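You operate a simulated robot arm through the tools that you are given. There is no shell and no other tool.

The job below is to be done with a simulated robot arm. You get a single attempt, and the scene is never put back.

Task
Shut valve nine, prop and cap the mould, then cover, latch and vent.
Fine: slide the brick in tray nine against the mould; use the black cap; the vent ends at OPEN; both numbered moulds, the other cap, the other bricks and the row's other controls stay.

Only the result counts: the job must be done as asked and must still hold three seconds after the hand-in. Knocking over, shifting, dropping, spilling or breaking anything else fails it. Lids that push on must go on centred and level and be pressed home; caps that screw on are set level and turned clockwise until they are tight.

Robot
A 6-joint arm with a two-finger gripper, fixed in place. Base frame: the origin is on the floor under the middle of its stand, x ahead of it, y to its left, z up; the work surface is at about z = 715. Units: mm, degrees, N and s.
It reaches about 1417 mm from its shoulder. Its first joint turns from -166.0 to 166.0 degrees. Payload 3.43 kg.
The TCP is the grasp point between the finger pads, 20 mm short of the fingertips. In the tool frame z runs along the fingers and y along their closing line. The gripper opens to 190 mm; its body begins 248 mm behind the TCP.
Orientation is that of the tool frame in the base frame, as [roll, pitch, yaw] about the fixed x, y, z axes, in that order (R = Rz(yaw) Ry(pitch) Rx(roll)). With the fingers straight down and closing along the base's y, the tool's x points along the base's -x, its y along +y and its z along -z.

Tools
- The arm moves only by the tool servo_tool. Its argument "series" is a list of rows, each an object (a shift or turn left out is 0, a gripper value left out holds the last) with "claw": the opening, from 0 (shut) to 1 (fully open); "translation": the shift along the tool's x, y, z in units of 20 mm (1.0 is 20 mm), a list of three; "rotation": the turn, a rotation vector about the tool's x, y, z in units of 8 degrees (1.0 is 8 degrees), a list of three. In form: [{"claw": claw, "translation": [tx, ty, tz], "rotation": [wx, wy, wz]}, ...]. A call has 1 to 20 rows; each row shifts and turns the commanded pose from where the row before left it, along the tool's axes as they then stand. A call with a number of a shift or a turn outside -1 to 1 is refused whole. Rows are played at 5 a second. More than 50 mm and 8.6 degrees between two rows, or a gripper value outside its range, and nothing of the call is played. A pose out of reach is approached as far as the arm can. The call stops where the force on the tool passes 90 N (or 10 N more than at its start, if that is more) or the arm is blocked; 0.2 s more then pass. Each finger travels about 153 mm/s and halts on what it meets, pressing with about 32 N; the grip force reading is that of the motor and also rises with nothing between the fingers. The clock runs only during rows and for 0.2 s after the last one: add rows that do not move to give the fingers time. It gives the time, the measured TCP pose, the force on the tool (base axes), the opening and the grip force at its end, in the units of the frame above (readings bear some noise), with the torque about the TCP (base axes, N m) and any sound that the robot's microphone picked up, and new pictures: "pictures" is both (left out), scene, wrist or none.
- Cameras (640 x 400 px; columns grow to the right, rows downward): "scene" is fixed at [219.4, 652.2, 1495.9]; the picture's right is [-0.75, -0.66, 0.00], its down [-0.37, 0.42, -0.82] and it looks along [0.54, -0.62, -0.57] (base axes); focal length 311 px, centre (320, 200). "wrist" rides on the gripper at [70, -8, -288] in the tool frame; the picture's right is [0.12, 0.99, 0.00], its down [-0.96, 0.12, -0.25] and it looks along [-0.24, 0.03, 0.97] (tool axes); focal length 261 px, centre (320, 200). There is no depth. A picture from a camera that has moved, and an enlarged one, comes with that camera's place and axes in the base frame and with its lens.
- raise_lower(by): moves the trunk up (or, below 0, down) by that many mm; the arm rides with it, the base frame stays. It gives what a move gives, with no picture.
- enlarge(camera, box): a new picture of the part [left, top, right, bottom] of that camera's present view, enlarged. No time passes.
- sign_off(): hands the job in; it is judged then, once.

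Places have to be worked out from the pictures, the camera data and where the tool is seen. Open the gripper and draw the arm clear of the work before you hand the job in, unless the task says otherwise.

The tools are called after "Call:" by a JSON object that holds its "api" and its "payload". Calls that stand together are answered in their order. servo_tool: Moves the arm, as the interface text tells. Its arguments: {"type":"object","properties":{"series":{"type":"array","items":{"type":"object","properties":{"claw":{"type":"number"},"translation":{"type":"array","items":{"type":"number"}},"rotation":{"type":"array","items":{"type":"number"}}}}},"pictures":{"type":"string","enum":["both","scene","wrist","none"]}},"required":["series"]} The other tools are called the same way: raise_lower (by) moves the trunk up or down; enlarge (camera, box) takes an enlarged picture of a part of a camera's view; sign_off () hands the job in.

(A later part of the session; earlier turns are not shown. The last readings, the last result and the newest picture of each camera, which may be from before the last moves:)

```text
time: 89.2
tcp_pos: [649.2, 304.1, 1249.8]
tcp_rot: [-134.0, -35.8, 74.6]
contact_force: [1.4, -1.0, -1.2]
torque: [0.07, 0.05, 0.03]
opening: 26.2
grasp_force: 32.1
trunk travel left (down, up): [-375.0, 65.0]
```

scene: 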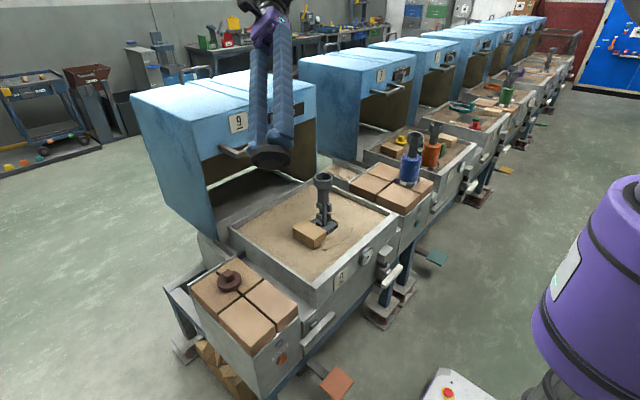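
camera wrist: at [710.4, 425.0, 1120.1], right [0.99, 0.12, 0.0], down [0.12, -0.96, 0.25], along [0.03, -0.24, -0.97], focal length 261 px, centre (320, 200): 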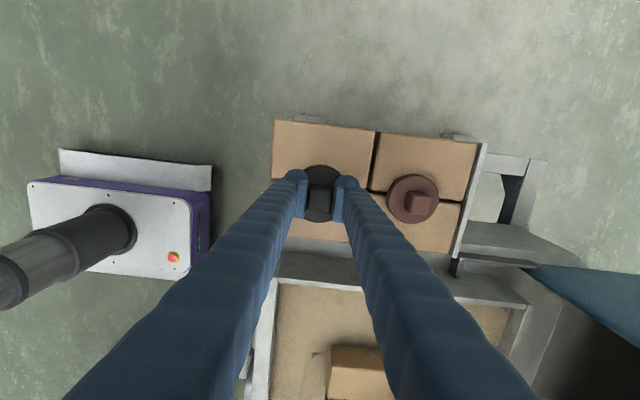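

Call:
{"api": "enlarge", "payload": {"camera": "scene", "box": [240, 130, 304, 180]}}

Call:
{"api": "enlarge", "payload": {"camera": "scene", "box": [200, 250, 310, 350]}}

```text
8.00 times, centred on (272, 155) of scene
camera zoom: at [219.4, 652.2, 1495.9], right [-0.75, -0.66, 0.0], down [-0.37, 0.42, -0.82], along [0.54, -0.62, -0.57], focal length 2492 px, centre (704, 560)
```

zoom: 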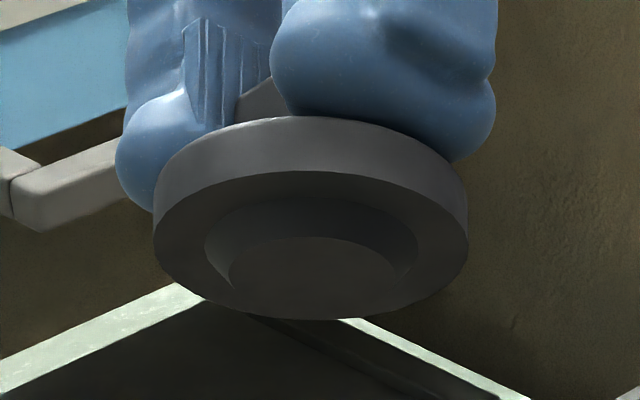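

```text
4.00 times, centred on (255, 300) of scene
camera zoom: at [219.4, 652.2, 1495.9], right [-0.75, -0.66, 0.0], down [-0.37, 0.42, -0.82], along [0.54, -0.62, -0.57], focal length 1246 px, centre (580, -200)
```

zoom: 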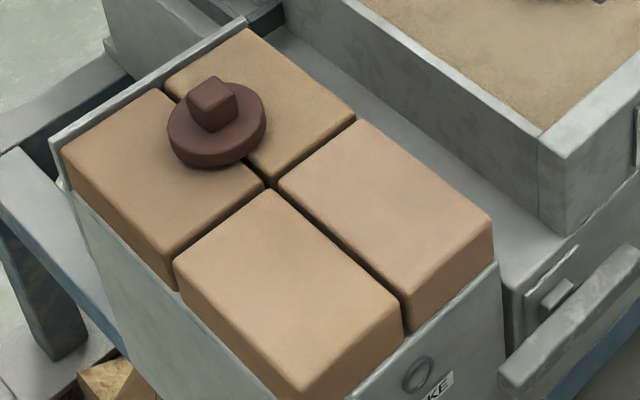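

The underside shows a round tapered plug (~49 mm at its base, ~7 mm high) under a 14 mm disc: a push-in cap, no thread. I level the tool again and move near the mould to measure the cup.

Call:
{"api": "servo_tool", "payload": {"series": [{"rotation": [-0.7, -0.7, 0]}, {"rotation": [-0.7, -0.7, 0]}, {"rotation": [-0.7, -0.7, 0]}, {"rotation": [-0.7, -0.7, 0]}, {"rotation": [-0.7, -0.7, 0]}, {"rotation": [-0.7, -0.7, 0]}, {"rotation": [-0.7, -0.7, 0]}], "pictures": "none"}}

Call:
{"api": "servo_tool", "payload": {"series": [{"translation": [-0.996, 0.7, 0.9]}, {"translation": [-0.996, 0.7, 0.9]}, {"translation": [-0.996, 0.7, 0.9]}, {"translation": [-0.996, 0.7, 0.9]}, {"translation": [-0.996, 0.7, 0.9]}, {"translation": [-0.996, 0.7, 0.9]}, {"translation": [-0.996, 0.7, 0.9]}, {"translation": [-0.996, 0.7, 0.9]}, {"translation": [-0.996, 0.7, 0.9]}, {"translation": [-0.996, 0.7, 0.9]}, {"translation": [-0.996, 0.7, 0.9]}, {"translation": [-0.996, 0.7, 0.9]}, {"translation": [-0.996, 0.7, 0.9]}], "pictures": "both"}}

Call:
{"api": "enlarge", "payload": {"camera": "wrist", "box": [260, 170, 380, 290]}}

```text
time: 90.8
tcp_pos: [646.5, 304.6, 1252.3]
tcp_rot: [179.9, 0.0, 90.2]
contact_force: [0.5, 0.1, -0.8]
torque: [-0.07, -0.11, -0.04]
opening: 26.6
grasp_force: 32.3
trunk travel left (down, up): [-375.0, 65.0]
```

```text
time: 93.6
tcp_pos: [832.3, 45.3, 1015.9]
tcp_rot: [-179.9, -0.1, 90.2]
contact_force: [0.3, -1.1, -0.6]
torque: [0.01, 0.04, 0.02]
opening: 26.5
grasp_force: 31.9
trunk travel left (down, up): [-375.0, 65.0]
camera wrist: at [823.6, 117.3, 1303.7], right [0.99, 0.12, 0.0], down [0.12, -0.96, 0.25], along [0.03, -0.24, -0.97], focal length 261 px, centre (320, 200)
```

scene: 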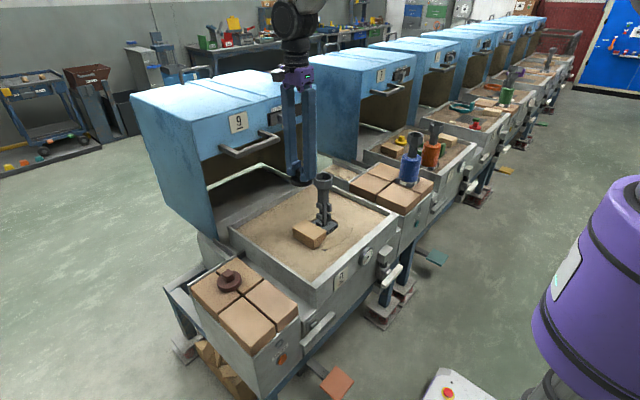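
wrist: 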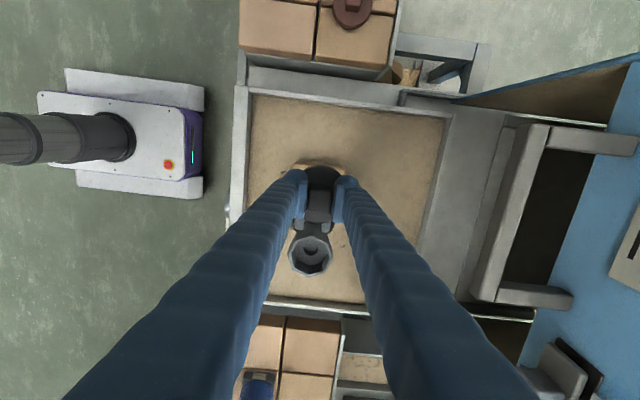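

```text
3.33 times, centred on (320, 230) of wrist
camera zoom: at [823.6, 117.3, 1303.7], right [0.99, 0.12, 0.0], down [0.12, -0.96, 0.25], along [0.03, -0.24, -0.97], focal length 869 px, centre (320, 100)
```

zoom: 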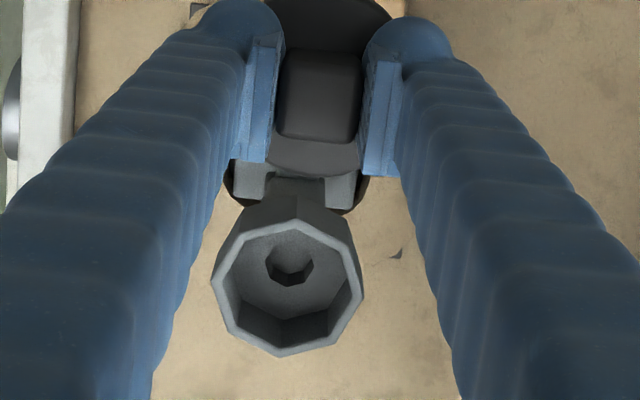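

Cup rim centre is about (830.5, −58), rim z≈945. I move the cap over it, keeping ~25 mm above, and check alignment from both cameras.

Call:
{"api": "servo_tool", "payload": {"series": [{"translation": [-0.87, -0.015, 0]}, {"translation": [-0.87, -0.015, 0]}, {"translation": [-0.87, -0.015, 0]}, {"translation": [-0.87, -0.015, 0]}, {"translation": [-0.87, -0.015, 0]}, {"translation": [-0.85, -0.015, 0]}, {}], "pictures": "both"}}

Call:
{"api": "enlarge", "payload": {"camera": "wrist", "box": [260, 140, 380, 240]}}

Call:
{"api": "enlarge", "payload": {"camera": "scene", "box": [290, 150, 360, 220]}}

```text
time: 95.2
tcp_pos: [829.1, -56.8, 1016.8]
tcp_rot: [-179.9, -0.1, 90.2]
contact_force: [-0.2, -0.4, -0.3]
torque: [0.03, 0.0, -0.02]
opening: 26.6
grasp_force: 31.9
trunk travel left (down, up): [-375.0, 65.0]
camera wrist: at [820.6, 13.5, 1304.9], right [0.99, 0.12, 0.0], down [0.12, -0.96, 0.25], along [0.03, -0.24, -0.97], focal length 261 px, centre (320, 200)
```

scene: 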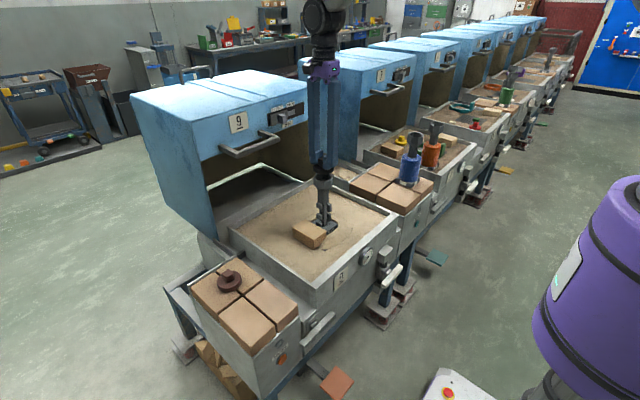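
wrist: 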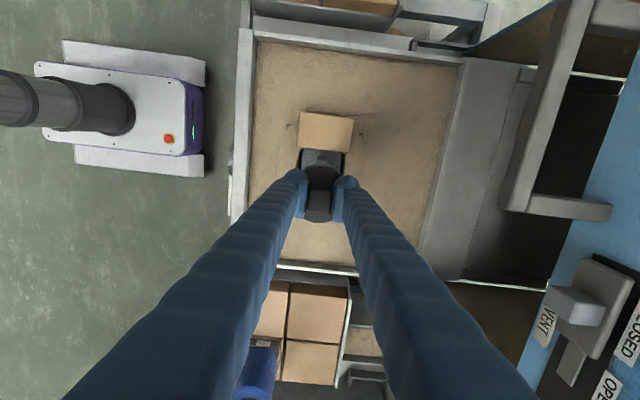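

```text
4.00 times, centred on (320, 190) of wrist
camera zoom: at [820.6, 13.5, 1304.9], right [0.99, 0.12, 0.0], down [0.12, -0.96, 0.25], along [0.03, -0.24, -0.97], focal length 1043 px, centre (320, 240)
```

zoom: 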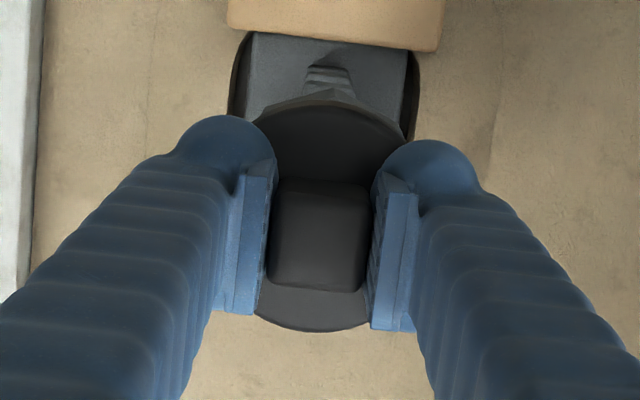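

```text
5.71 times, centred on (325, 185) of scene
camera zoom: at [219.4, 652.2, 1495.9], right [-0.75, -0.66, 0.0], down [-0.37, 0.42, -0.82], along [0.54, -0.62, -0.57], focal length 1780 px, centre (291, 286)
```

zoom: 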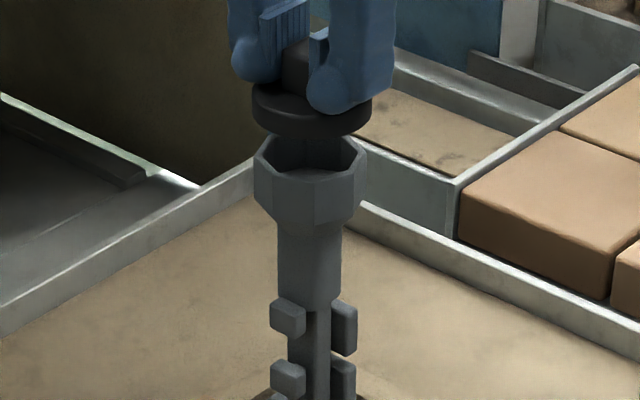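

Call:
{"api": "enlarge", "payload": {"camera": "wrist", "box": [295, 140, 355, 190]}}

Call:
{"api": "enlarge", "payload": {"camera": "scene", "box": [305, 160, 345, 195]}}

```text
8.00 times, centred on (325, 165) of wrist
camera zoom: at [820.6, 13.5, 1304.9], right [0.99, 0.12, 0.0], down [0.12, -0.96, 0.25], along [0.03, -0.24, -0.97], focal length 2085 px, centre (280, 480)
```

zoom: 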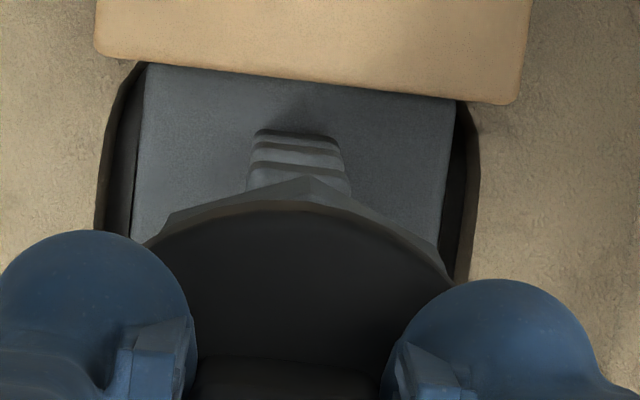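

```text
11.43 times, centred on (325, 178) of scene
camera zoom: at [219.4, 652.2, 1495.9], right [-0.75, -0.66, 0.0], down [-0.37, 0.42, -0.82], along [0.54, -0.62, -0.57], focal length 3559 px, centre (263, 457)
```

zoom: 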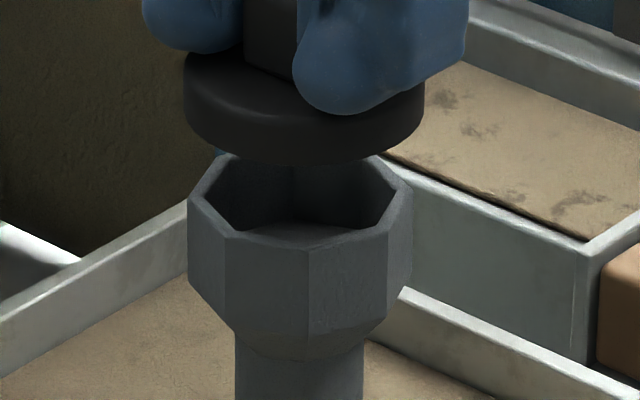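

Alignment is within ~1 mm (cap centre ≈ (829.1,−57), cup ≈ (829.8,−56.2)). I trim 0.7 mm in x and y and lower to just above seating.

Call:
{"api": "servo_tool", "payload": {"series": [{"translation": [0.035, 0.035, 0.25]}, {"translation": [0, 0, 0.3]}, {"translation": [0, 0, 0.3]}, {"translation": [0, 0, 0.3]}, {"translation": [0, 0, 0.2]}, {}], "pictures": "both"}}

Call:
{"api": "enlarge", "payload": {"camera": "wrist", "box": [295, 140, 355, 190]}}

Call:
{"api": "enlarge", "payload": {"camera": "scene", "box": [305, 160, 345, 195]}}

```text
time: 96.6
tcp_pos: [829.2, -56.8, 989.7]
tcp_rot: [-179.9, -0.1, 90.2]
contact_force: [-0.4, 0.4, 0.2]
torque: [0.01, 0.0, -0.03]
opening: 26.6
grasp_force: 31.1
trunk travel left (down, up): [-375.0, 65.0]
camera wrist: at [820.9, 14.3, 1277.9], right [0.99, 0.12, 0.0], down [0.12, -0.96, 0.25], along [0.03, -0.24, -0.97], focal length 261 px, centre (320, 200)
```

scene: 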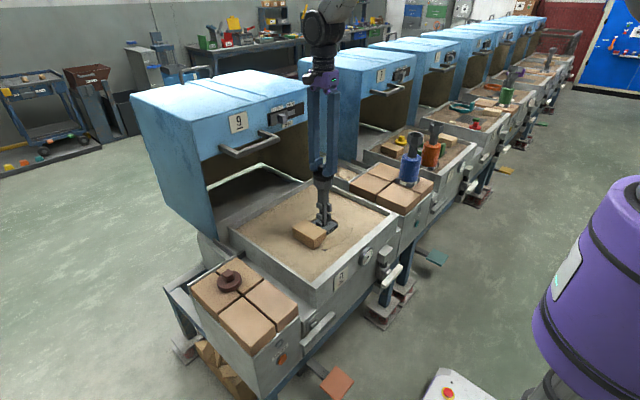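
wrist: 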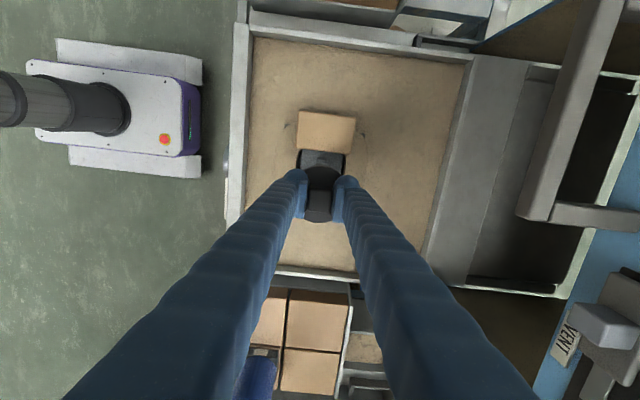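

```text
8.00 times, centred on (325, 165) of wrist
camera zoom: at [820.9, 14.3, 1277.9], right [0.99, 0.12, 0.0], down [0.12, -0.96, 0.25], along [0.03, -0.24, -0.97], focal length 2085 px, centre (280, 480)
```

zoom: 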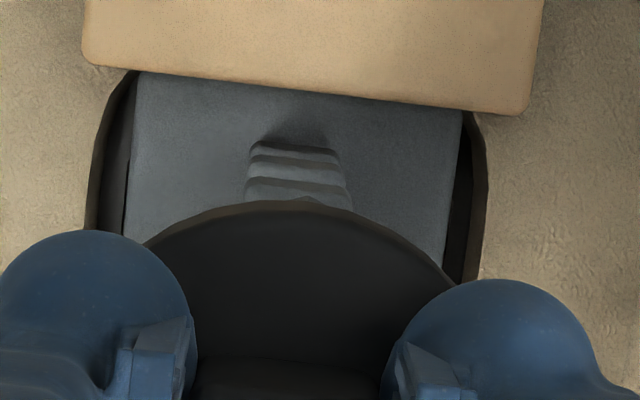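

```text
11.43 times, centred on (325, 178) of scene
camera zoom: at [219.4, 652.2, 1495.9], right [-0.75, -0.66, 0.0], down [-0.37, 0.42, -0.82], along [0.54, -0.62, -0.57], focal length 3559 px, centre (263, 457)
```

zoom: 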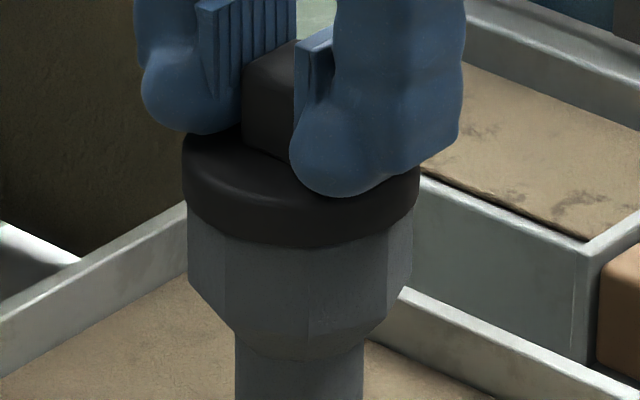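

Cap is centred over the cup. I lower in small steps, feeling for the rim.

Call:
{"api": "servo_tool", "payload": {"series": [{"translation": [0, 0, 0.1]}, {"translation": [0, 0, 0.1]}, {"translation": [0, 0, 0.1]}, {}], "pictures": "none"}}

Call:
{"api": "servo_tool", "payload": {"series": [{"translation": [0, 0, 0.06]}, {}], "pictures": "none"}}

Call:
{"api": "servo_tool", "payload": {"series": [{"translation": [0, 0, 0.05]}, {}], "pictures": "scene"}}

Call:
{"api": "enlarge", "payload": {"camera": "scene", "box": [305, 160, 345, 195]}}

```text
time: 97.6
tcp_pos: [829.2, -56.0, 986.6]
tcp_rot: [179.8, -0.1, 90.0]
contact_force: [-0.1, -1.2, 26.0]
torque: [0.28, 0.01, 0.02]
opening: 26.8
grasp_force: 32.2
trunk travel left (down, up): [-375.0, 65.0]
```

```text
time: 98.2
tcp_pos: [828.5, -57.6, 984.6]
tcp_rot: [179.9, -0.1, 90.2]
contact_force: [3.4, -0.8, 39.4]
torque: [-0.08, 0.03, 0.03]
opening: 26.5
grasp_force: 32.1
trunk travel left (down, up): [-375.0, 65.0]
```

```text
time: 98.8
tcp_pos: [827.7, -57.4, 985.5]
tcp_rot: [179.7, -0.2, 90.2]
contact_force: [6.7, -0.2, 52.5]
torque: [-0.06, 0.08, 0.01]
opening: 26.3
grasp_force: 33.0
trunk travel left (down, up): [-375.0, 65.0]
```

scene: 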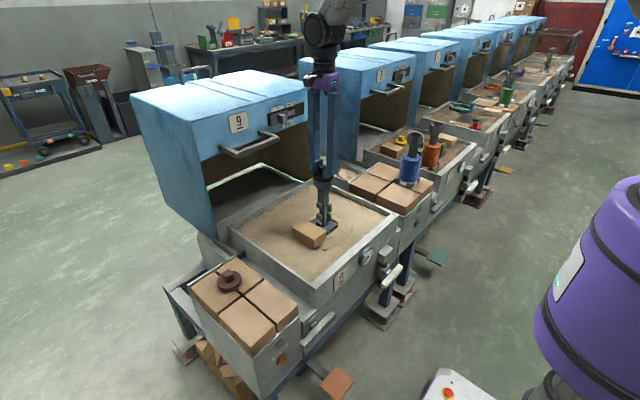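

```text
11.43 times, centred on (325, 178) of scene
camera zoom: at [219.4, 652.2, 1495.9], right [-0.75, -0.66, 0.0], down [-0.37, 0.42, -0.82], along [0.54, -0.62, -0.57], focal length 3559 px, centre (263, 457)
```

zoom: 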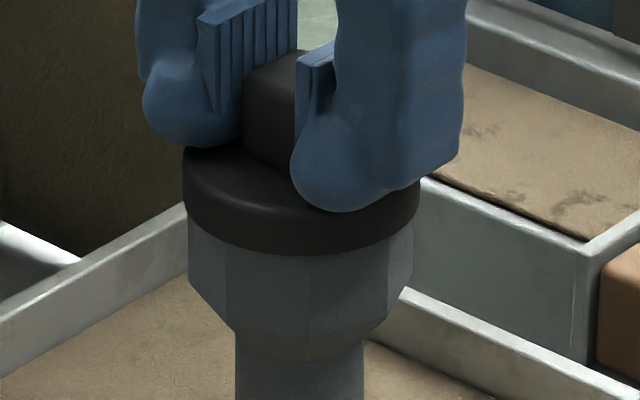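

Contact at about z 986 with force now 52 N; the disc looks flush with the rim. I press a bit more to make sure it is home.

Call:
{"api": "servo_tool", "payload": {"series": [{"translation": [0, 0, 0.05]}, {}], "pictures": "none"}}

Call:
{"api": "servo_tool", "payload": {"series": [{"translation": [0, 0, 0.06]}, {}, {}], "pictures": "both"}}

Call:
{"api": "enlarge", "payload": {"camera": "scene", "box": [305, 160, 345, 195]}}

Call:
{"api": "enlarge", "payload": {"camera": "wrist", "box": [295, 140, 355, 190]}}

```text
time: 99.4
tcp_pos: [828.2, -56.7, 985.1]
tcp_rot: [179.7, -0.1, 90.2]
contact_force: [8.0, 0.0, 59.9]
torque: [-0.07, 0.13, 0.03]
opening: 26.3
grasp_force: 32.0
trunk travel left (down, up): [-375.0, 65.0]
```

```text
time: 100.2
tcp_pos: [828.3, -56.8, 985.7]
tcp_rot: [179.6, -0.1, 90.1]
contact_force: [8.8, -0.9, 65.6]
torque: [-0.09, 0.39, 0.04]
opening: 26.4
grasp_force: 31.6
trunk travel left (down, up): [-375.0, 65.0]
camera wrist: at [817.9, 14.7, 1273.0], right [0.99, 0.12, 0.01], down [0.12, -0.96, 0.25], along [0.04, -0.24, -0.97], focal length 261 px, centre (320, 200)
```

scene: 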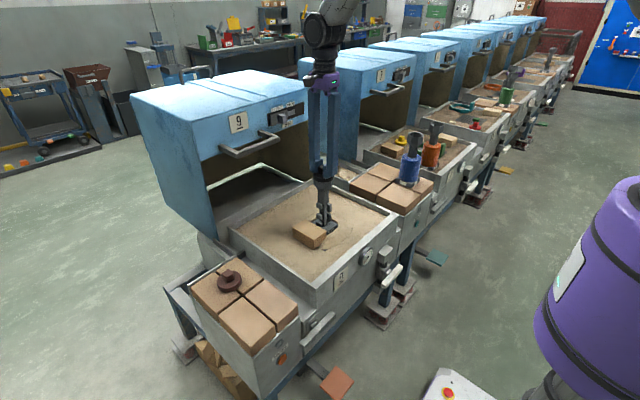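
wrist: 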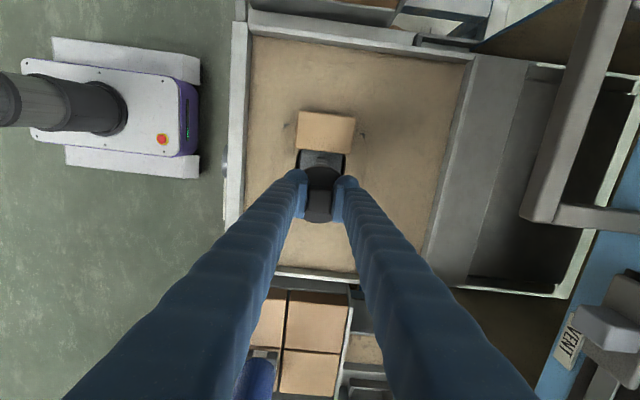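

```text
11.43 times, centred on (325, 178) of scene
camera zoom: at [219.4, 652.2, 1495.9], right [-0.75, -0.66, 0.0], down [-0.37, 0.42, -0.82], along [0.54, -0.62, -0.57], focal length 3559 px, centre (263, 457)
```

zoom: 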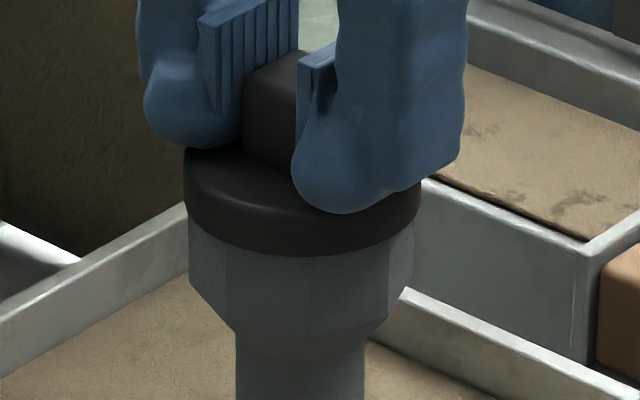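

```text
8.00 times, centred on (325, 165) of wrist
camera zoom: at [817.9, 14.7, 1273.0], right [0.99, 0.12, 0.01], down [0.12, -0.96, 0.25], along [0.04, -0.24, -0.97], focal length 2085 px, centre (280, 480)
```

zoom: 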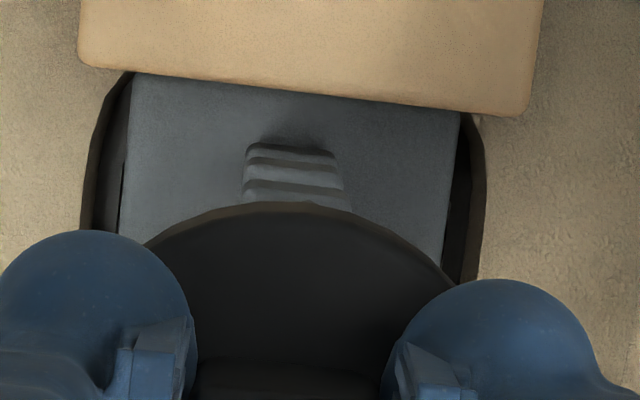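

At 65 N it no longer moves: the cap is home, flush and centred. I ease the pressure, then open the fingers.

Call:
{"api": "servo_tool", "payload": {"series": [{"translation": [0, 0, -0.12]}, {"translation": [0, 0, -0.1]}, {}], "pictures": "none"}}

Call:
{"api": "servo_tool", "payload": {"series": [{"claw": 0.16}, {"claw": 0.22}, {"claw": 0.28}, {"claw": 0.32}, {}], "pictures": "both"}}

Call:
{"api": "enlarge", "payload": {"camera": "scene", "box": [305, 160, 345, 195]}}

Call:
{"api": "enlarge", "payload": {"camera": "wrist", "box": [270, 140, 370, 230]}}

```text
time: 101.0
tcp_pos: [827.3, -56.7, 986.1]
tcp_rot: [-180.0, -0.1, 90.3]
contact_force: [8.0, -1.9, 40.8]
torque: [-0.2, -0.4, 0.06]
opening: 26.2
grasp_force: 32.2
trunk travel left (down, up): [-375.0, 65.0]
```

```text
time: 102.2
tcp_pos: [827.8, -57.2, 985.6]
tcp_rot: [180.0, 0.0, 90.3]
contact_force: [-0.9, -0.5, 28.7]
torque: [-0.05, -1.23, -0.03]
opening: 61.1
grasp_force: 0.2
trunk travel left (down, up): [-375.0, 65.0]
camera wrist: at [819.1, 14.8, 1273.0], right [0.99, 0.12, 0.0], down [0.12, -0.96, 0.25], along [0.03, -0.24, -0.97], focal length 261 px, centre (320, 200)
```

scene: 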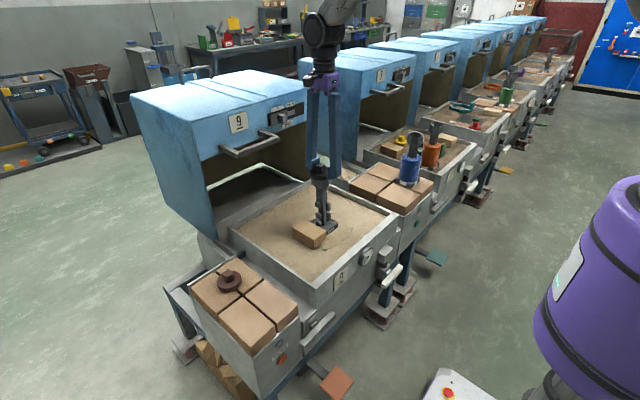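
wrist: 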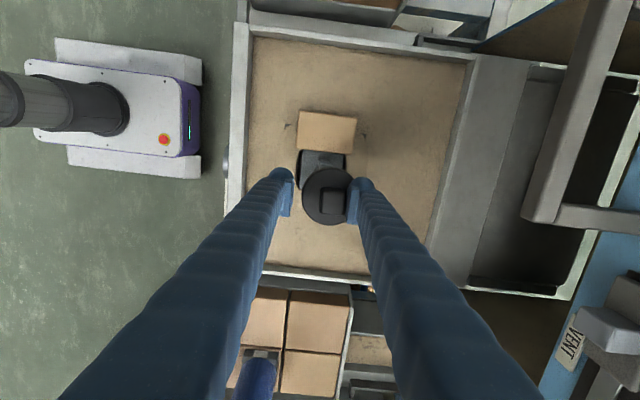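

```text
11.43 times, centred on (325, 178) of scene
camera zoom: at [219.4, 652.2, 1495.9], right [-0.75, -0.66, 0.0], down [-0.37, 0.42, -0.82], along [0.54, -0.62, -0.57], focal length 3559 px, centre (263, 457)
```

zoom: 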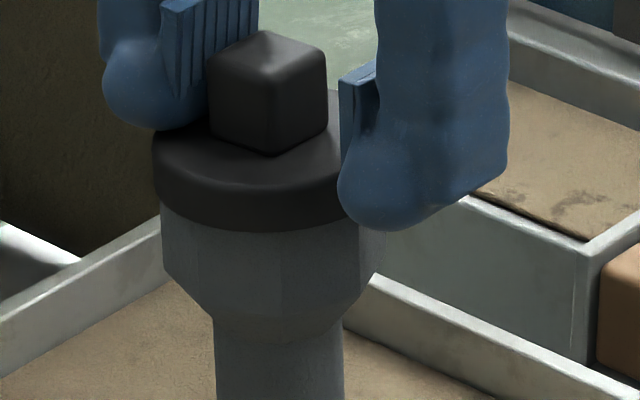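

```text
4.44 times, centred on (320, 185) of wrist
camera zoom: at [819.1, 14.8, 1273.0], right [0.99, 0.12, 0.0], down [0.12, -0.96, 0.25], along [0.03, -0.24, -0.97], focal length 1158 px, centre (320, 267)
```

zoom: 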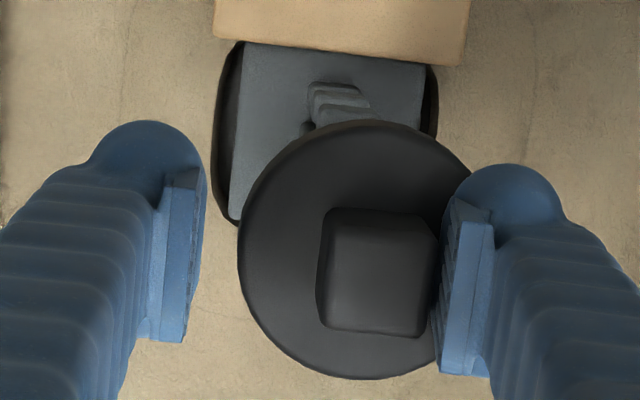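

The open finger dragged the cap and mould top toward +x because the tips were still pressing on the disc. Time stands still between calls, so I look closely before moving.

Call:
{"api": "enlarge", "payload": {"camera": "scene", "box": [290, 160, 360, 240]}}

Call:
{"api": "enlarge", "payload": {"camera": "wrist", "box": [260, 100, 400, 240]}}

```text
5.00 times, centred on (325, 200) of scene
camera zoom: at [219.4, 652.2, 1495.9], right [-0.75, -0.66, 0.0], down [-0.37, 0.42, -0.82], along [0.54, -0.62, -0.57], focal length 1557 px, centre (295, 200)
```

zoom: 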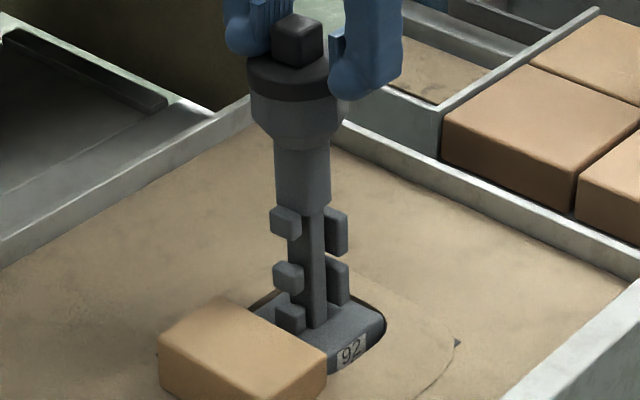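

```text
2.86 times, centred on (330, 170) of wrist
camera zoom: at [819.1, 14.8, 1273.0], right [0.99, 0.12, 0.0], down [0.12, -0.96, 0.25], along [0.03, -0.24, -0.97], focal length 745 px, centre (291, 286)
```

zoom: 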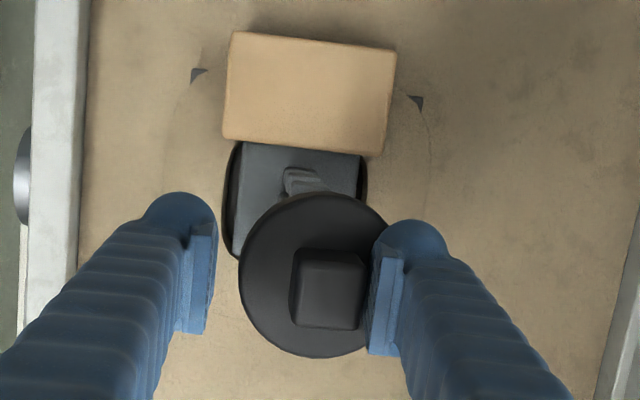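

The mould is only leaning ~2–3° toward +x about its base edge (base still in place), held by finger friction. I close the fingers gently to bring it back upright under control.

Call:
{"api": "servo_tool", "payload": {"series": [{"claw": 0.29}, {"claw": 0.26}, {"claw": 0.23}, {"claw": 0.2}, {"claw": 0.17}, {"claw": 0.14}, {"claw": 0.1}, {}], "pictures": "both"}}

Call:
{"api": "enlarge", "payload": {"camera": "scene", "box": [290, 160, 360, 240]}}

Call:
{"api": "enlarge", "payload": {"camera": "wrist", "box": [260, 100, 400, 240]}}

```text
time: 104.0
tcp_pos: [828.2, -56.6, 984.7]
tcp_rot: [179.8, -0.1, 90.2]
contact_force: [-1.9, -0.4, 25.9]
torque: [-0.02, -0.8, -0.01]
opening: 40.2
grasp_force: 32.4
trunk travel left (down, up): [-375.0, 65.0]
camera wrist: at [819.4, 14.8, 1273.3], right [0.99, 0.12, 0.0], down [0.12, -0.96, 0.25], along [0.03, -0.24, -0.97], focal length 261 px, centre (320, 200)
```

scene: 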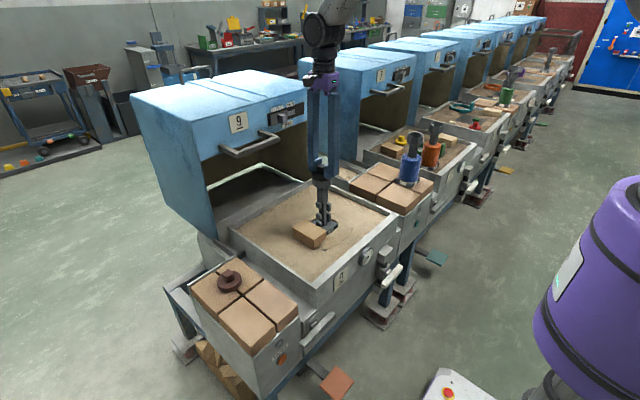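
wrist: 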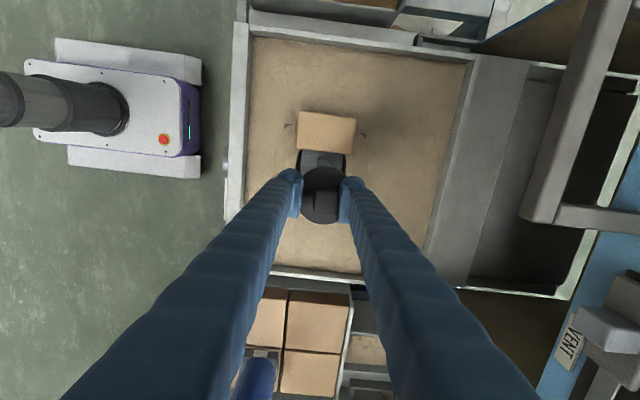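

```text
5.00 times, centred on (325, 200) of scene
camera zoom: at [219.4, 652.2, 1495.9], right [-0.75, -0.66, 0.0], down [-0.37, 0.42, -0.82], along [0.54, -0.62, -0.57], focal length 1557 px, centre (295, 200)
```

zoom: 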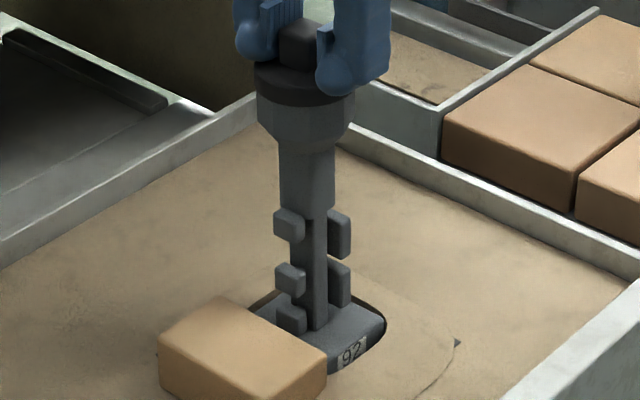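

```text
2.86 times, centred on (330, 170) of wrist
camera zoom: at [819.4, 14.8, 1273.3], right [0.99, 0.12, 0.0], down [0.12, -0.96, 0.25], along [0.03, -0.24, -0.97], focal length 745 px, centre (291, 286)
```

zoom: 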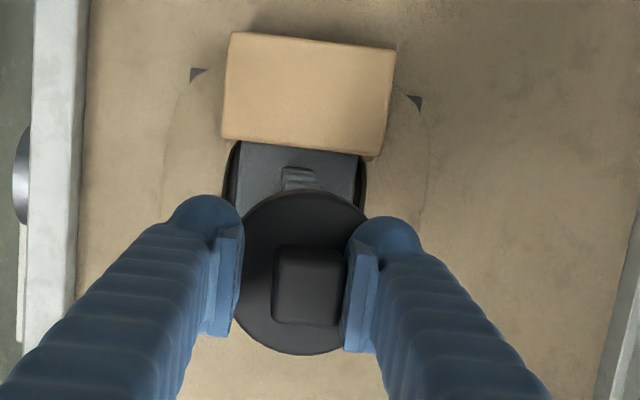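

Much closer to upright; the left tip rests on the disc's rim and the right pad on the knob. I ease the grip a hair while rising in 1 mm steps so the mould settles.

Call:
{"api": "servo_tool", "payload": {"series": [{"claw": 0.22, "translation": [0, 0, -0.05]}, {"claw": 0.225, "translation": [0, 0, -0.05]}, {"claw": 0.225, "translation": [0, 0, -0.05]}, {"claw": 0.225}], "pictures": "both"}}

Call:
{"api": "enlarge", "payload": {"camera": "scene", "box": [290, 160, 360, 240]}}

Call:
{"api": "enlarge", "payload": {"camera": "wrist", "box": [260, 100, 400, 240]}}

```text
time: 105.0
tcp_pos: [828.7, -57.2, 986.1]
tcp_rot: [-179.9, -0.1, 90.2]
contact_force: [0.0, 0.2, -0.3]
torque: [-0.02, 0.0, -0.02]
opening: 43.4
grasp_force: 0.6
trunk travel left (down, up): [-375.0, 65.0]
camera wrist: at [820.6, 14.6, 1274.1], right [0.99, 0.12, 0.0], down [0.12, -0.96, 0.25], along [0.03, -0.24, -0.97], focal length 261 px, centre (320, 200)
```

scene: 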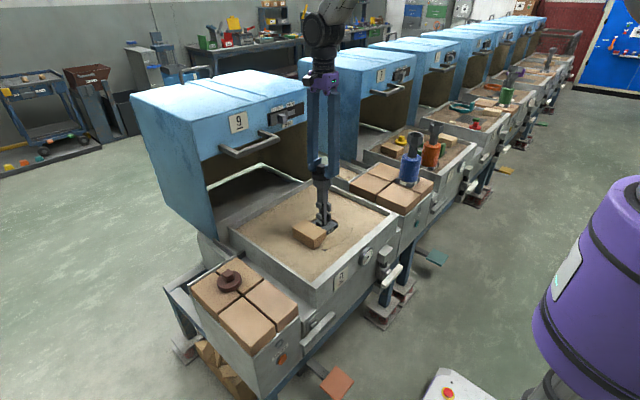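
wrist: 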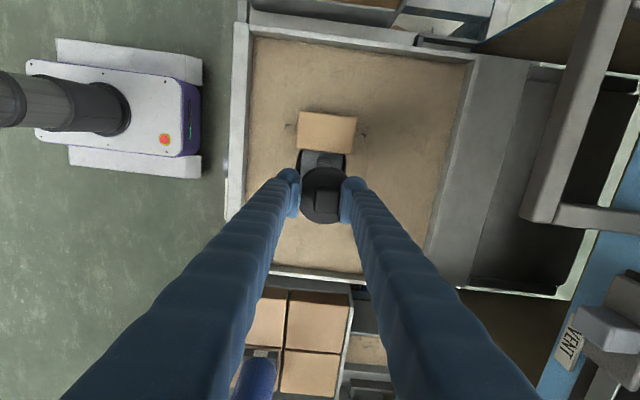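

```text
5.00 times, centred on (325, 200) of scene
camera zoom: at [219.4, 652.2, 1495.9], right [-0.75, -0.66, 0.0], down [-0.37, 0.42, -0.82], along [0.54, -0.62, -0.57], focal length 1557 px, centre (295, 200)
```

zoom: 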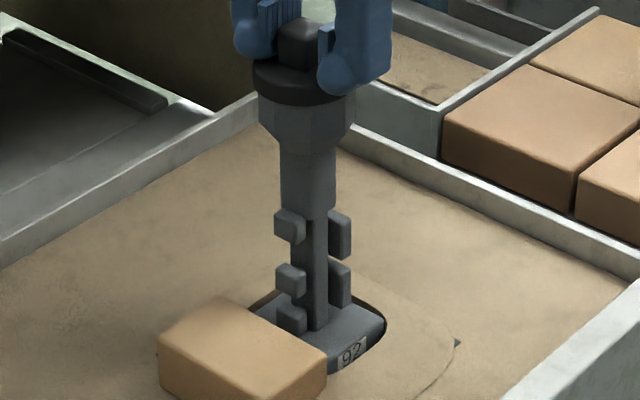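

```text
2.86 times, centred on (330, 170) of wrist
camera zoom: at [820.6, 14.6, 1274.1], right [0.99, 0.12, 0.0], down [0.12, -0.96, 0.25], along [0.03, -0.24, -0.97], focal length 745 px, centre (291, 286)
```

zoom: 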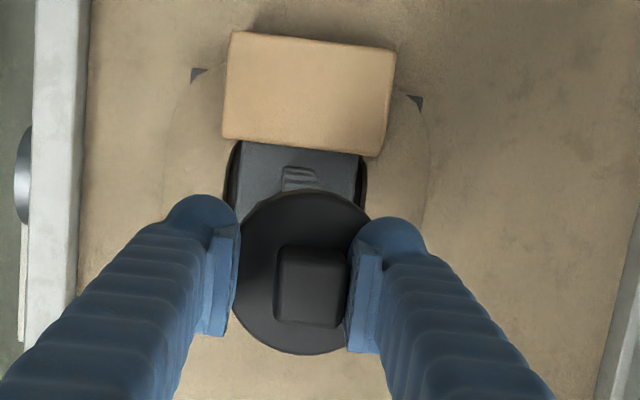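

Pressing force is now zero; the mould is still leaning slightly, held between the left tip on the disc rim and the right pad. I open slowly so it settles upright.

Call:
{"api": "servo_tool", "payload": {"series": [{"claw": 0.24}, {"claw": 0.255}, {"claw": 0.27}, {"claw": 0.285}, {"claw": 0.3}, {"claw": 0.32}, {"claw": 0.34}], "pictures": "both"}}

Call:
{"api": "enlarge", "payload": {"camera": "scene", "box": [290, 160, 360, 240]}}

Call:
{"api": "enlarge", "payload": {"camera": "wrist", "box": [260, 100, 400, 240]}}

```text
time: 106.6
tcp_pos: [829.4, -56.4, 988.4]
tcp_rot: [-180.0, -0.1, 90.2]
contact_force: [-0.9, 0.2, -0.1]
torque: [0.02, -0.02, -0.02]
opening: 64.3
grasp_force: 0.2
trunk travel left (down, up): [-375.0, 65.0]
camera wrist: at [820.9, 14.6, 1275.0], right [0.99, 0.12, 0.0], down [0.12, -0.96, 0.25], along [0.03, -0.24, -0.97], focal length 261 px, centre (320, 200)
```

scene: 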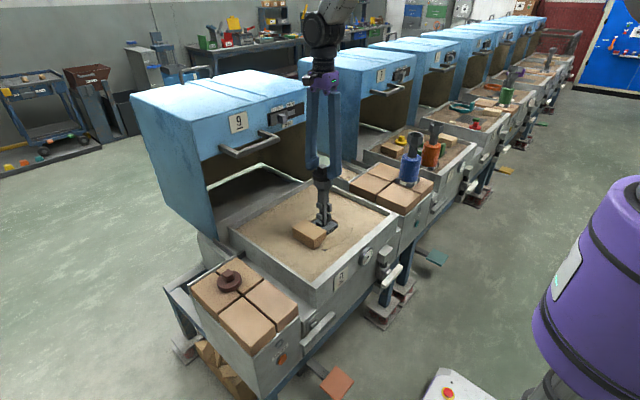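
wrist: 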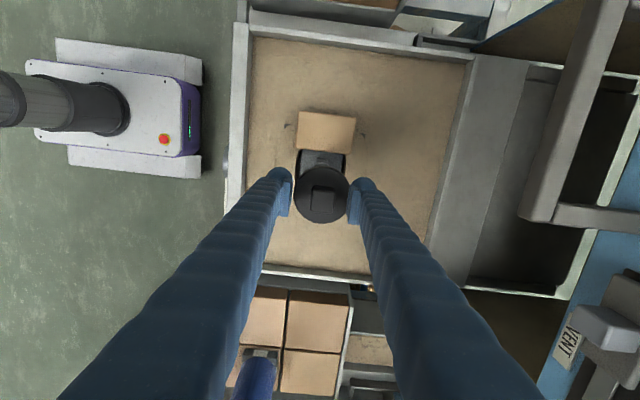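

```text
5.00 times, centred on (325, 200) of scene
camera zoom: at [219.4, 652.2, 1495.9], right [-0.75, -0.66, 0.0], down [-0.37, 0.42, -0.82], along [0.54, -0.62, -0.57], focal length 1557 px, centre (295, 200)
```

zoom: 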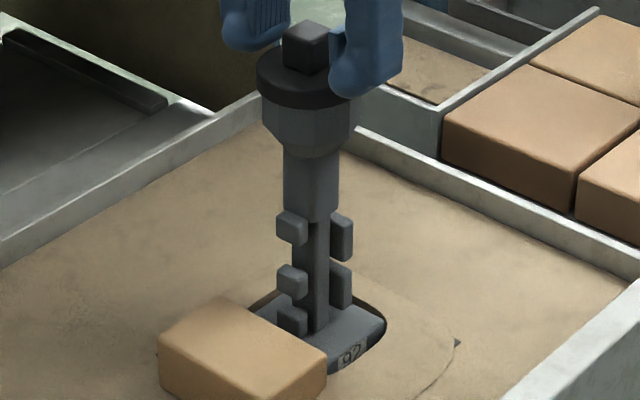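

```text
2.86 times, centred on (330, 170) of wrist
camera zoom: at [820.9, 14.6, 1275.0], right [0.99, 0.12, 0.0], down [0.12, -0.96, 0.25], along [0.03, -0.24, -0.97], focal length 745 px, centre (291, 286)
```

zoom: 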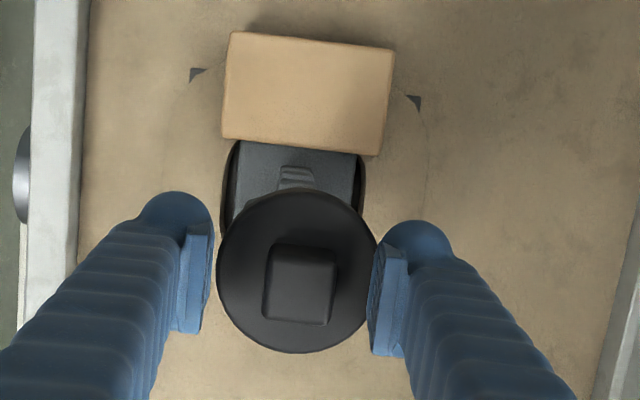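

The mould is upright at its original place again. The cap now seems shifted ~2 mm in +x; I zoom to check if it is still flush.

Call:
{"api": "enlarge", "payload": {"camera": "scene", "box": [305, 160, 345, 195]}}

Call:
{"api": "enlarge", "payload": {"camera": "wrist", "box": [285, 150, 360, 230]}}

```text
11.43 times, centred on (325, 178) of scene
camera zoom: at [219.4, 652.2, 1495.9], right [-0.75, -0.66, 0.0], down [-0.37, 0.42, -0.82], along [0.54, -0.62, -0.57], focal length 3559 px, centre (263, 457)
```

zoom: 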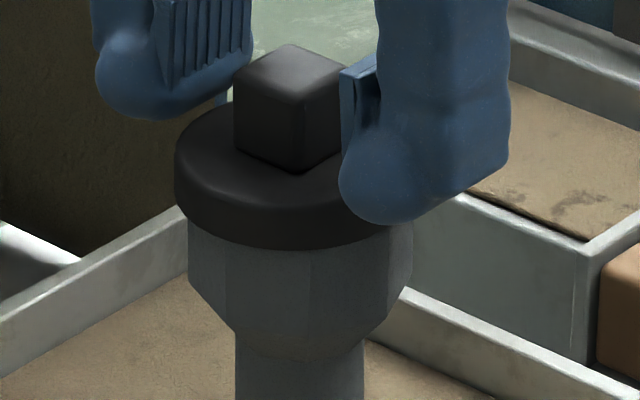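

```text
5.00 times, centred on (322, 190) of wrist
camera zoom: at [820.9, 14.6, 1275.0], right [0.99, 0.12, 0.0], down [0.12, -0.96, 0.25], along [0.03, -0.24, -0.97], focal length 1303 px, centre (308, 250)
```

zoom: 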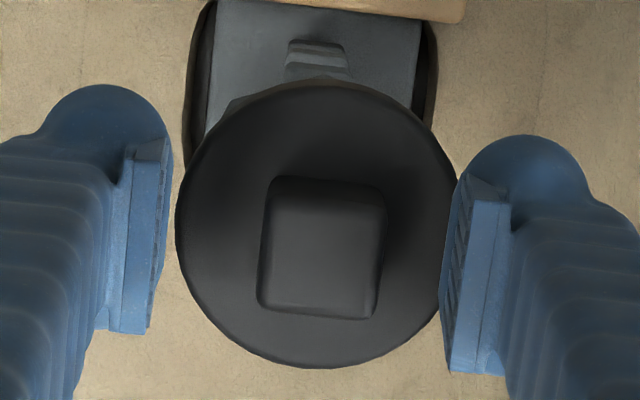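

The cap has ridden ~2.5 mm off-centre on the plug's taper and sits ~3 mm high. I'll raise slightly, regrip the knob to recentre it, press home, and this time unload fully before opening.

Call:
{"api": "servo_tool", "payload": {"series": [{"translation": [0, 0, -0.2]}, {"claw": 0.28}, {"claw": 0.22}, {"claw": 0.18}, {"claw": 0.15}, {"claw": 0.1}, {}], "pictures": "both"}}

Call:
{"api": "enlarge", "payload": {"camera": "scene", "box": [305, 160, 345, 195]}}

Call:
{"api": "enlarge", "payload": {"camera": "wrist", "box": [285, 140, 360, 220]}}

```text
time: 108.2
tcp_pos: [828.8, -56.6, 989.9]
tcp_rot: [-180.0, -0.1, 90.2]
contact_force: [-0.5, 1.0, -0.5]
torque: [0.0, 0.03, 0.01]
opening: 26.6
grasp_force: 31.4
trunk travel left (down, up): [-375.0, 65.0]
camera wrist: at [820.9, 14.6, 1279.2], right [0.99, 0.12, 0.0], down [0.12, -0.96, 0.25], along [0.03, -0.24, -0.97], focal length 261 px, centre (320, 200)
```

scene: 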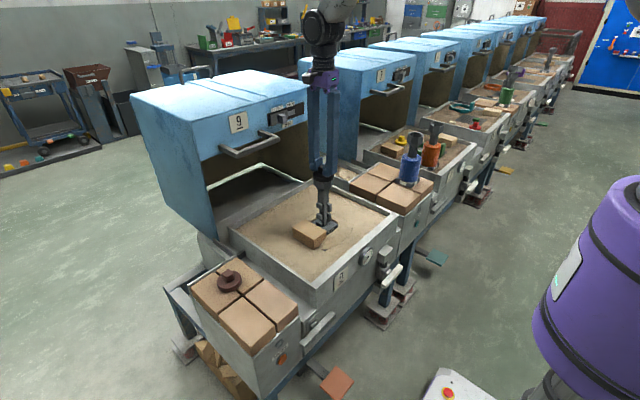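
wrist: 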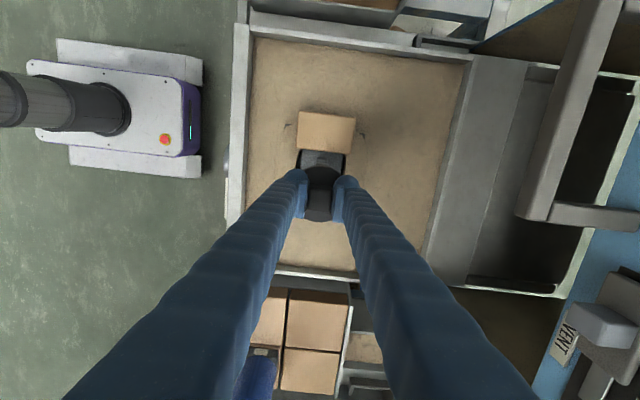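

```text
11.43 times, centred on (325, 178) of scene
camera zoom: at [219.4, 652.2, 1495.9], right [-0.75, -0.66, 0.0], down [-0.37, 0.42, -0.82], along [0.54, -0.62, -0.57], focal length 3559 px, centre (263, 457)
```

zoom: 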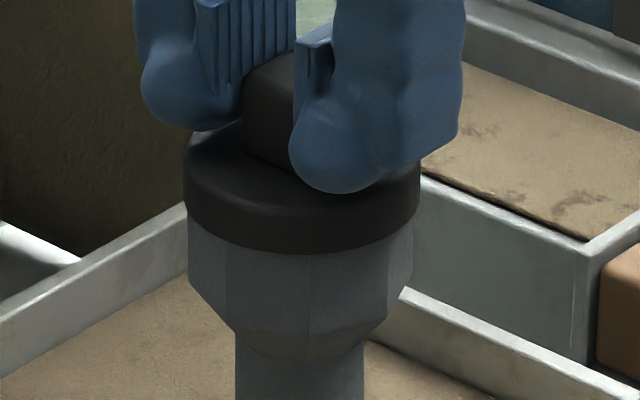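

```text
5.00 times, centred on (322, 180) of wrist
camera zoom: at [820.9, 14.6, 1279.2], right [0.99, 0.12, 0.0], down [0.12, -0.96, 0.25], along [0.03, -0.24, -0.97], focal length 1303 px, centre (308, 300)
```

zoom: 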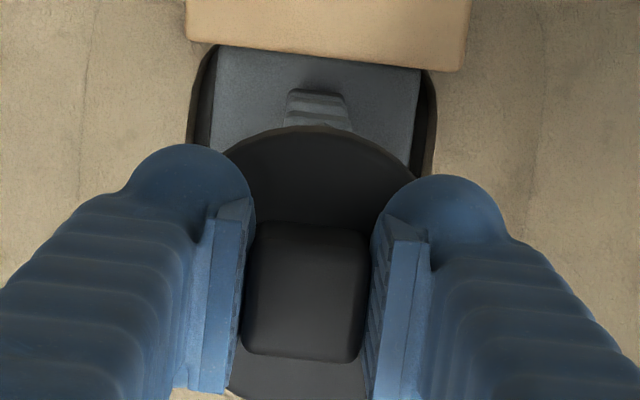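

Recentred (disc 183–420 px vs cup 187–412). Now I press down gradually.

Call:
{"api": "servo_tool", "payload": {"series": [{"translation": [0, 0, 0.1]}, {"translation": [0, 0, 0.1]}, {}], "pictures": "none"}}

Call:
{"api": "servo_tool", "payload": {"series": [{"translation": [0, 0, 0.1]}, {}], "pictures": "none"}}

Call:
{"api": "servo_tool", "payload": {"series": [{"translation": [0, 0, 0.1]}, {}], "pictures": "scene"}}

Call:
{"api": "enlarge", "payload": {"camera": "scene", "box": [305, 160, 345, 195]}}

```text
time: 109.0
tcp_pos: [828.1, -57.0, 989.5]
tcp_rot: [179.8, -0.1, 90.3]
contact_force: [1.0, 1.0, 29.9]
torque: [-0.03, -0.04, -0.01]
opening: 26.8
grasp_force: 32.6
trunk travel left (down, up): [-375.0, 65.0]
```

```text
time: 109.6
tcp_pos: [829.0, -57.0, 986.3]
tcp_rot: [179.8, -0.1, 90.3]
contact_force: [4.7, -0.2, 29.1]
torque: [-0.07, -0.09, 0.03]
opening: 26.3
grasp_force: 31.4
trunk travel left (down, up): [-375.0, 65.0]
```

```text
time: 110.2
tcp_pos: [829.9, -57.1, 983.9]
tcp_rot: [179.8, 0.0, 90.2]
contact_force: [6.7, 1.3, 39.3]
torque: [-0.02, -0.07, 0.02]
opening: 26.6
grasp_force: 31.8
trunk travel left (down, up): [-375.0, 65.0]
```

scene: 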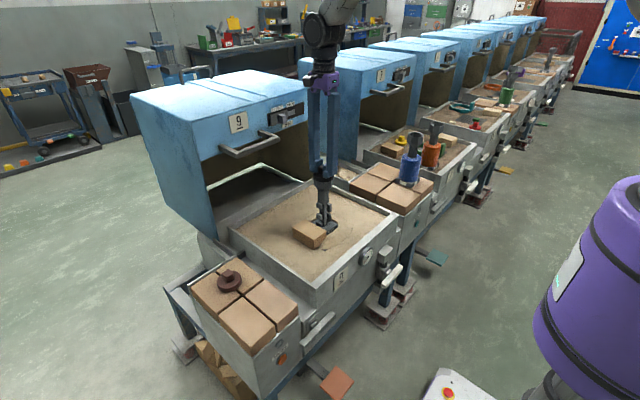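

```text
11.43 times, centred on (325, 178) of scene
camera zoom: at [219.4, 652.2, 1495.9], right [-0.75, -0.66, 0.0], down [-0.37, 0.42, -0.82], along [0.54, -0.62, -0.57], focal length 3559 px, centre (263, 457)
```

zoom: 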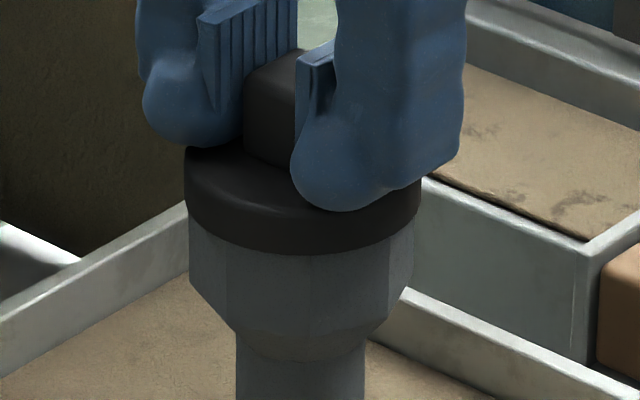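

Apex of the disc is back at the earlier pressed level; force 39 N. I press on a little further to confirm it has bottomed.

Call:
{"api": "servo_tool", "payload": {"series": [{"translation": [0, 0, 0.08]}, {}], "pictures": "none"}}

Call:
{"api": "servo_tool", "payload": {"series": [{"translation": [0, 0, 0.08]}, {}], "pictures": "none"}}

Call:
{"api": "servo_tool", "payload": {"series": [{"translation": [0, 0, 0.08]}, {}], "pictures": "scene"}}

Call:
{"api": "enlarge", "payload": {"camera": "scene", "box": [305, 160, 345, 195]}}

```text
time: 110.8
tcp_pos: [828.7, -57.5, 984.6]
tcp_rot: [179.7, 0.0, 90.2]
contact_force: [8.1, 0.5, 54.6]
torque: [-0.01, 0.05, 0.03]
opening: 26.5
grasp_force: 32.2
trunk travel left (down, up): [-375.0, 65.0]
```

```text
time: 111.4
tcp_pos: [828.4, -57.5, 984.7]
tcp_rot: [179.7, -0.1, 90.1]
contact_force: [9.2, 0.7, 63.6]
torque: [0.01, 0.31, 0.02]
opening: 26.2
grasp_force: 32.1
trunk travel left (down, up): [-375.0, 65.0]
```

```text
time: 112.0
tcp_pos: [827.9, -57.1, 985.5]
tcp_rot: [179.6, -0.1, 90.2]
contact_force: [7.5, 1.8, 73.2]
torque: [-0.01, 0.63, -0.03]
opening: 26.4
grasp_force: 31.2
trunk travel left (down, up): [-375.0, 65.0]
```

scene: 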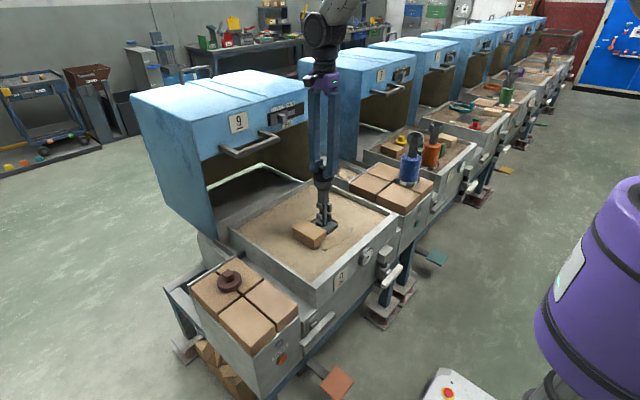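

```text
11.43 times, centred on (325, 178) of scene
camera zoom: at [219.4, 652.2, 1495.9], right [-0.75, -0.66, 0.0], down [-0.37, 0.42, -0.82], along [0.54, -0.62, -0.57], focal length 3559 px, centre (263, 457)
```

zoom: 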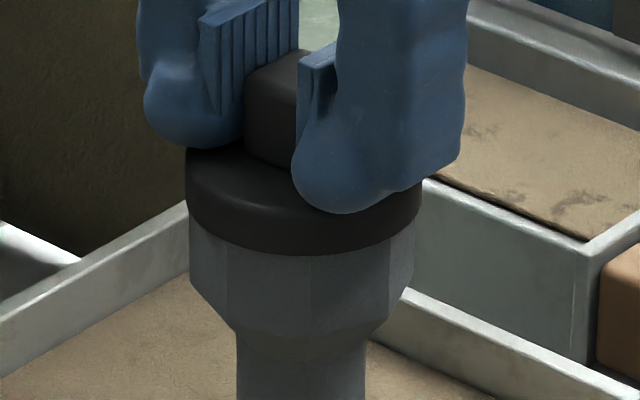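

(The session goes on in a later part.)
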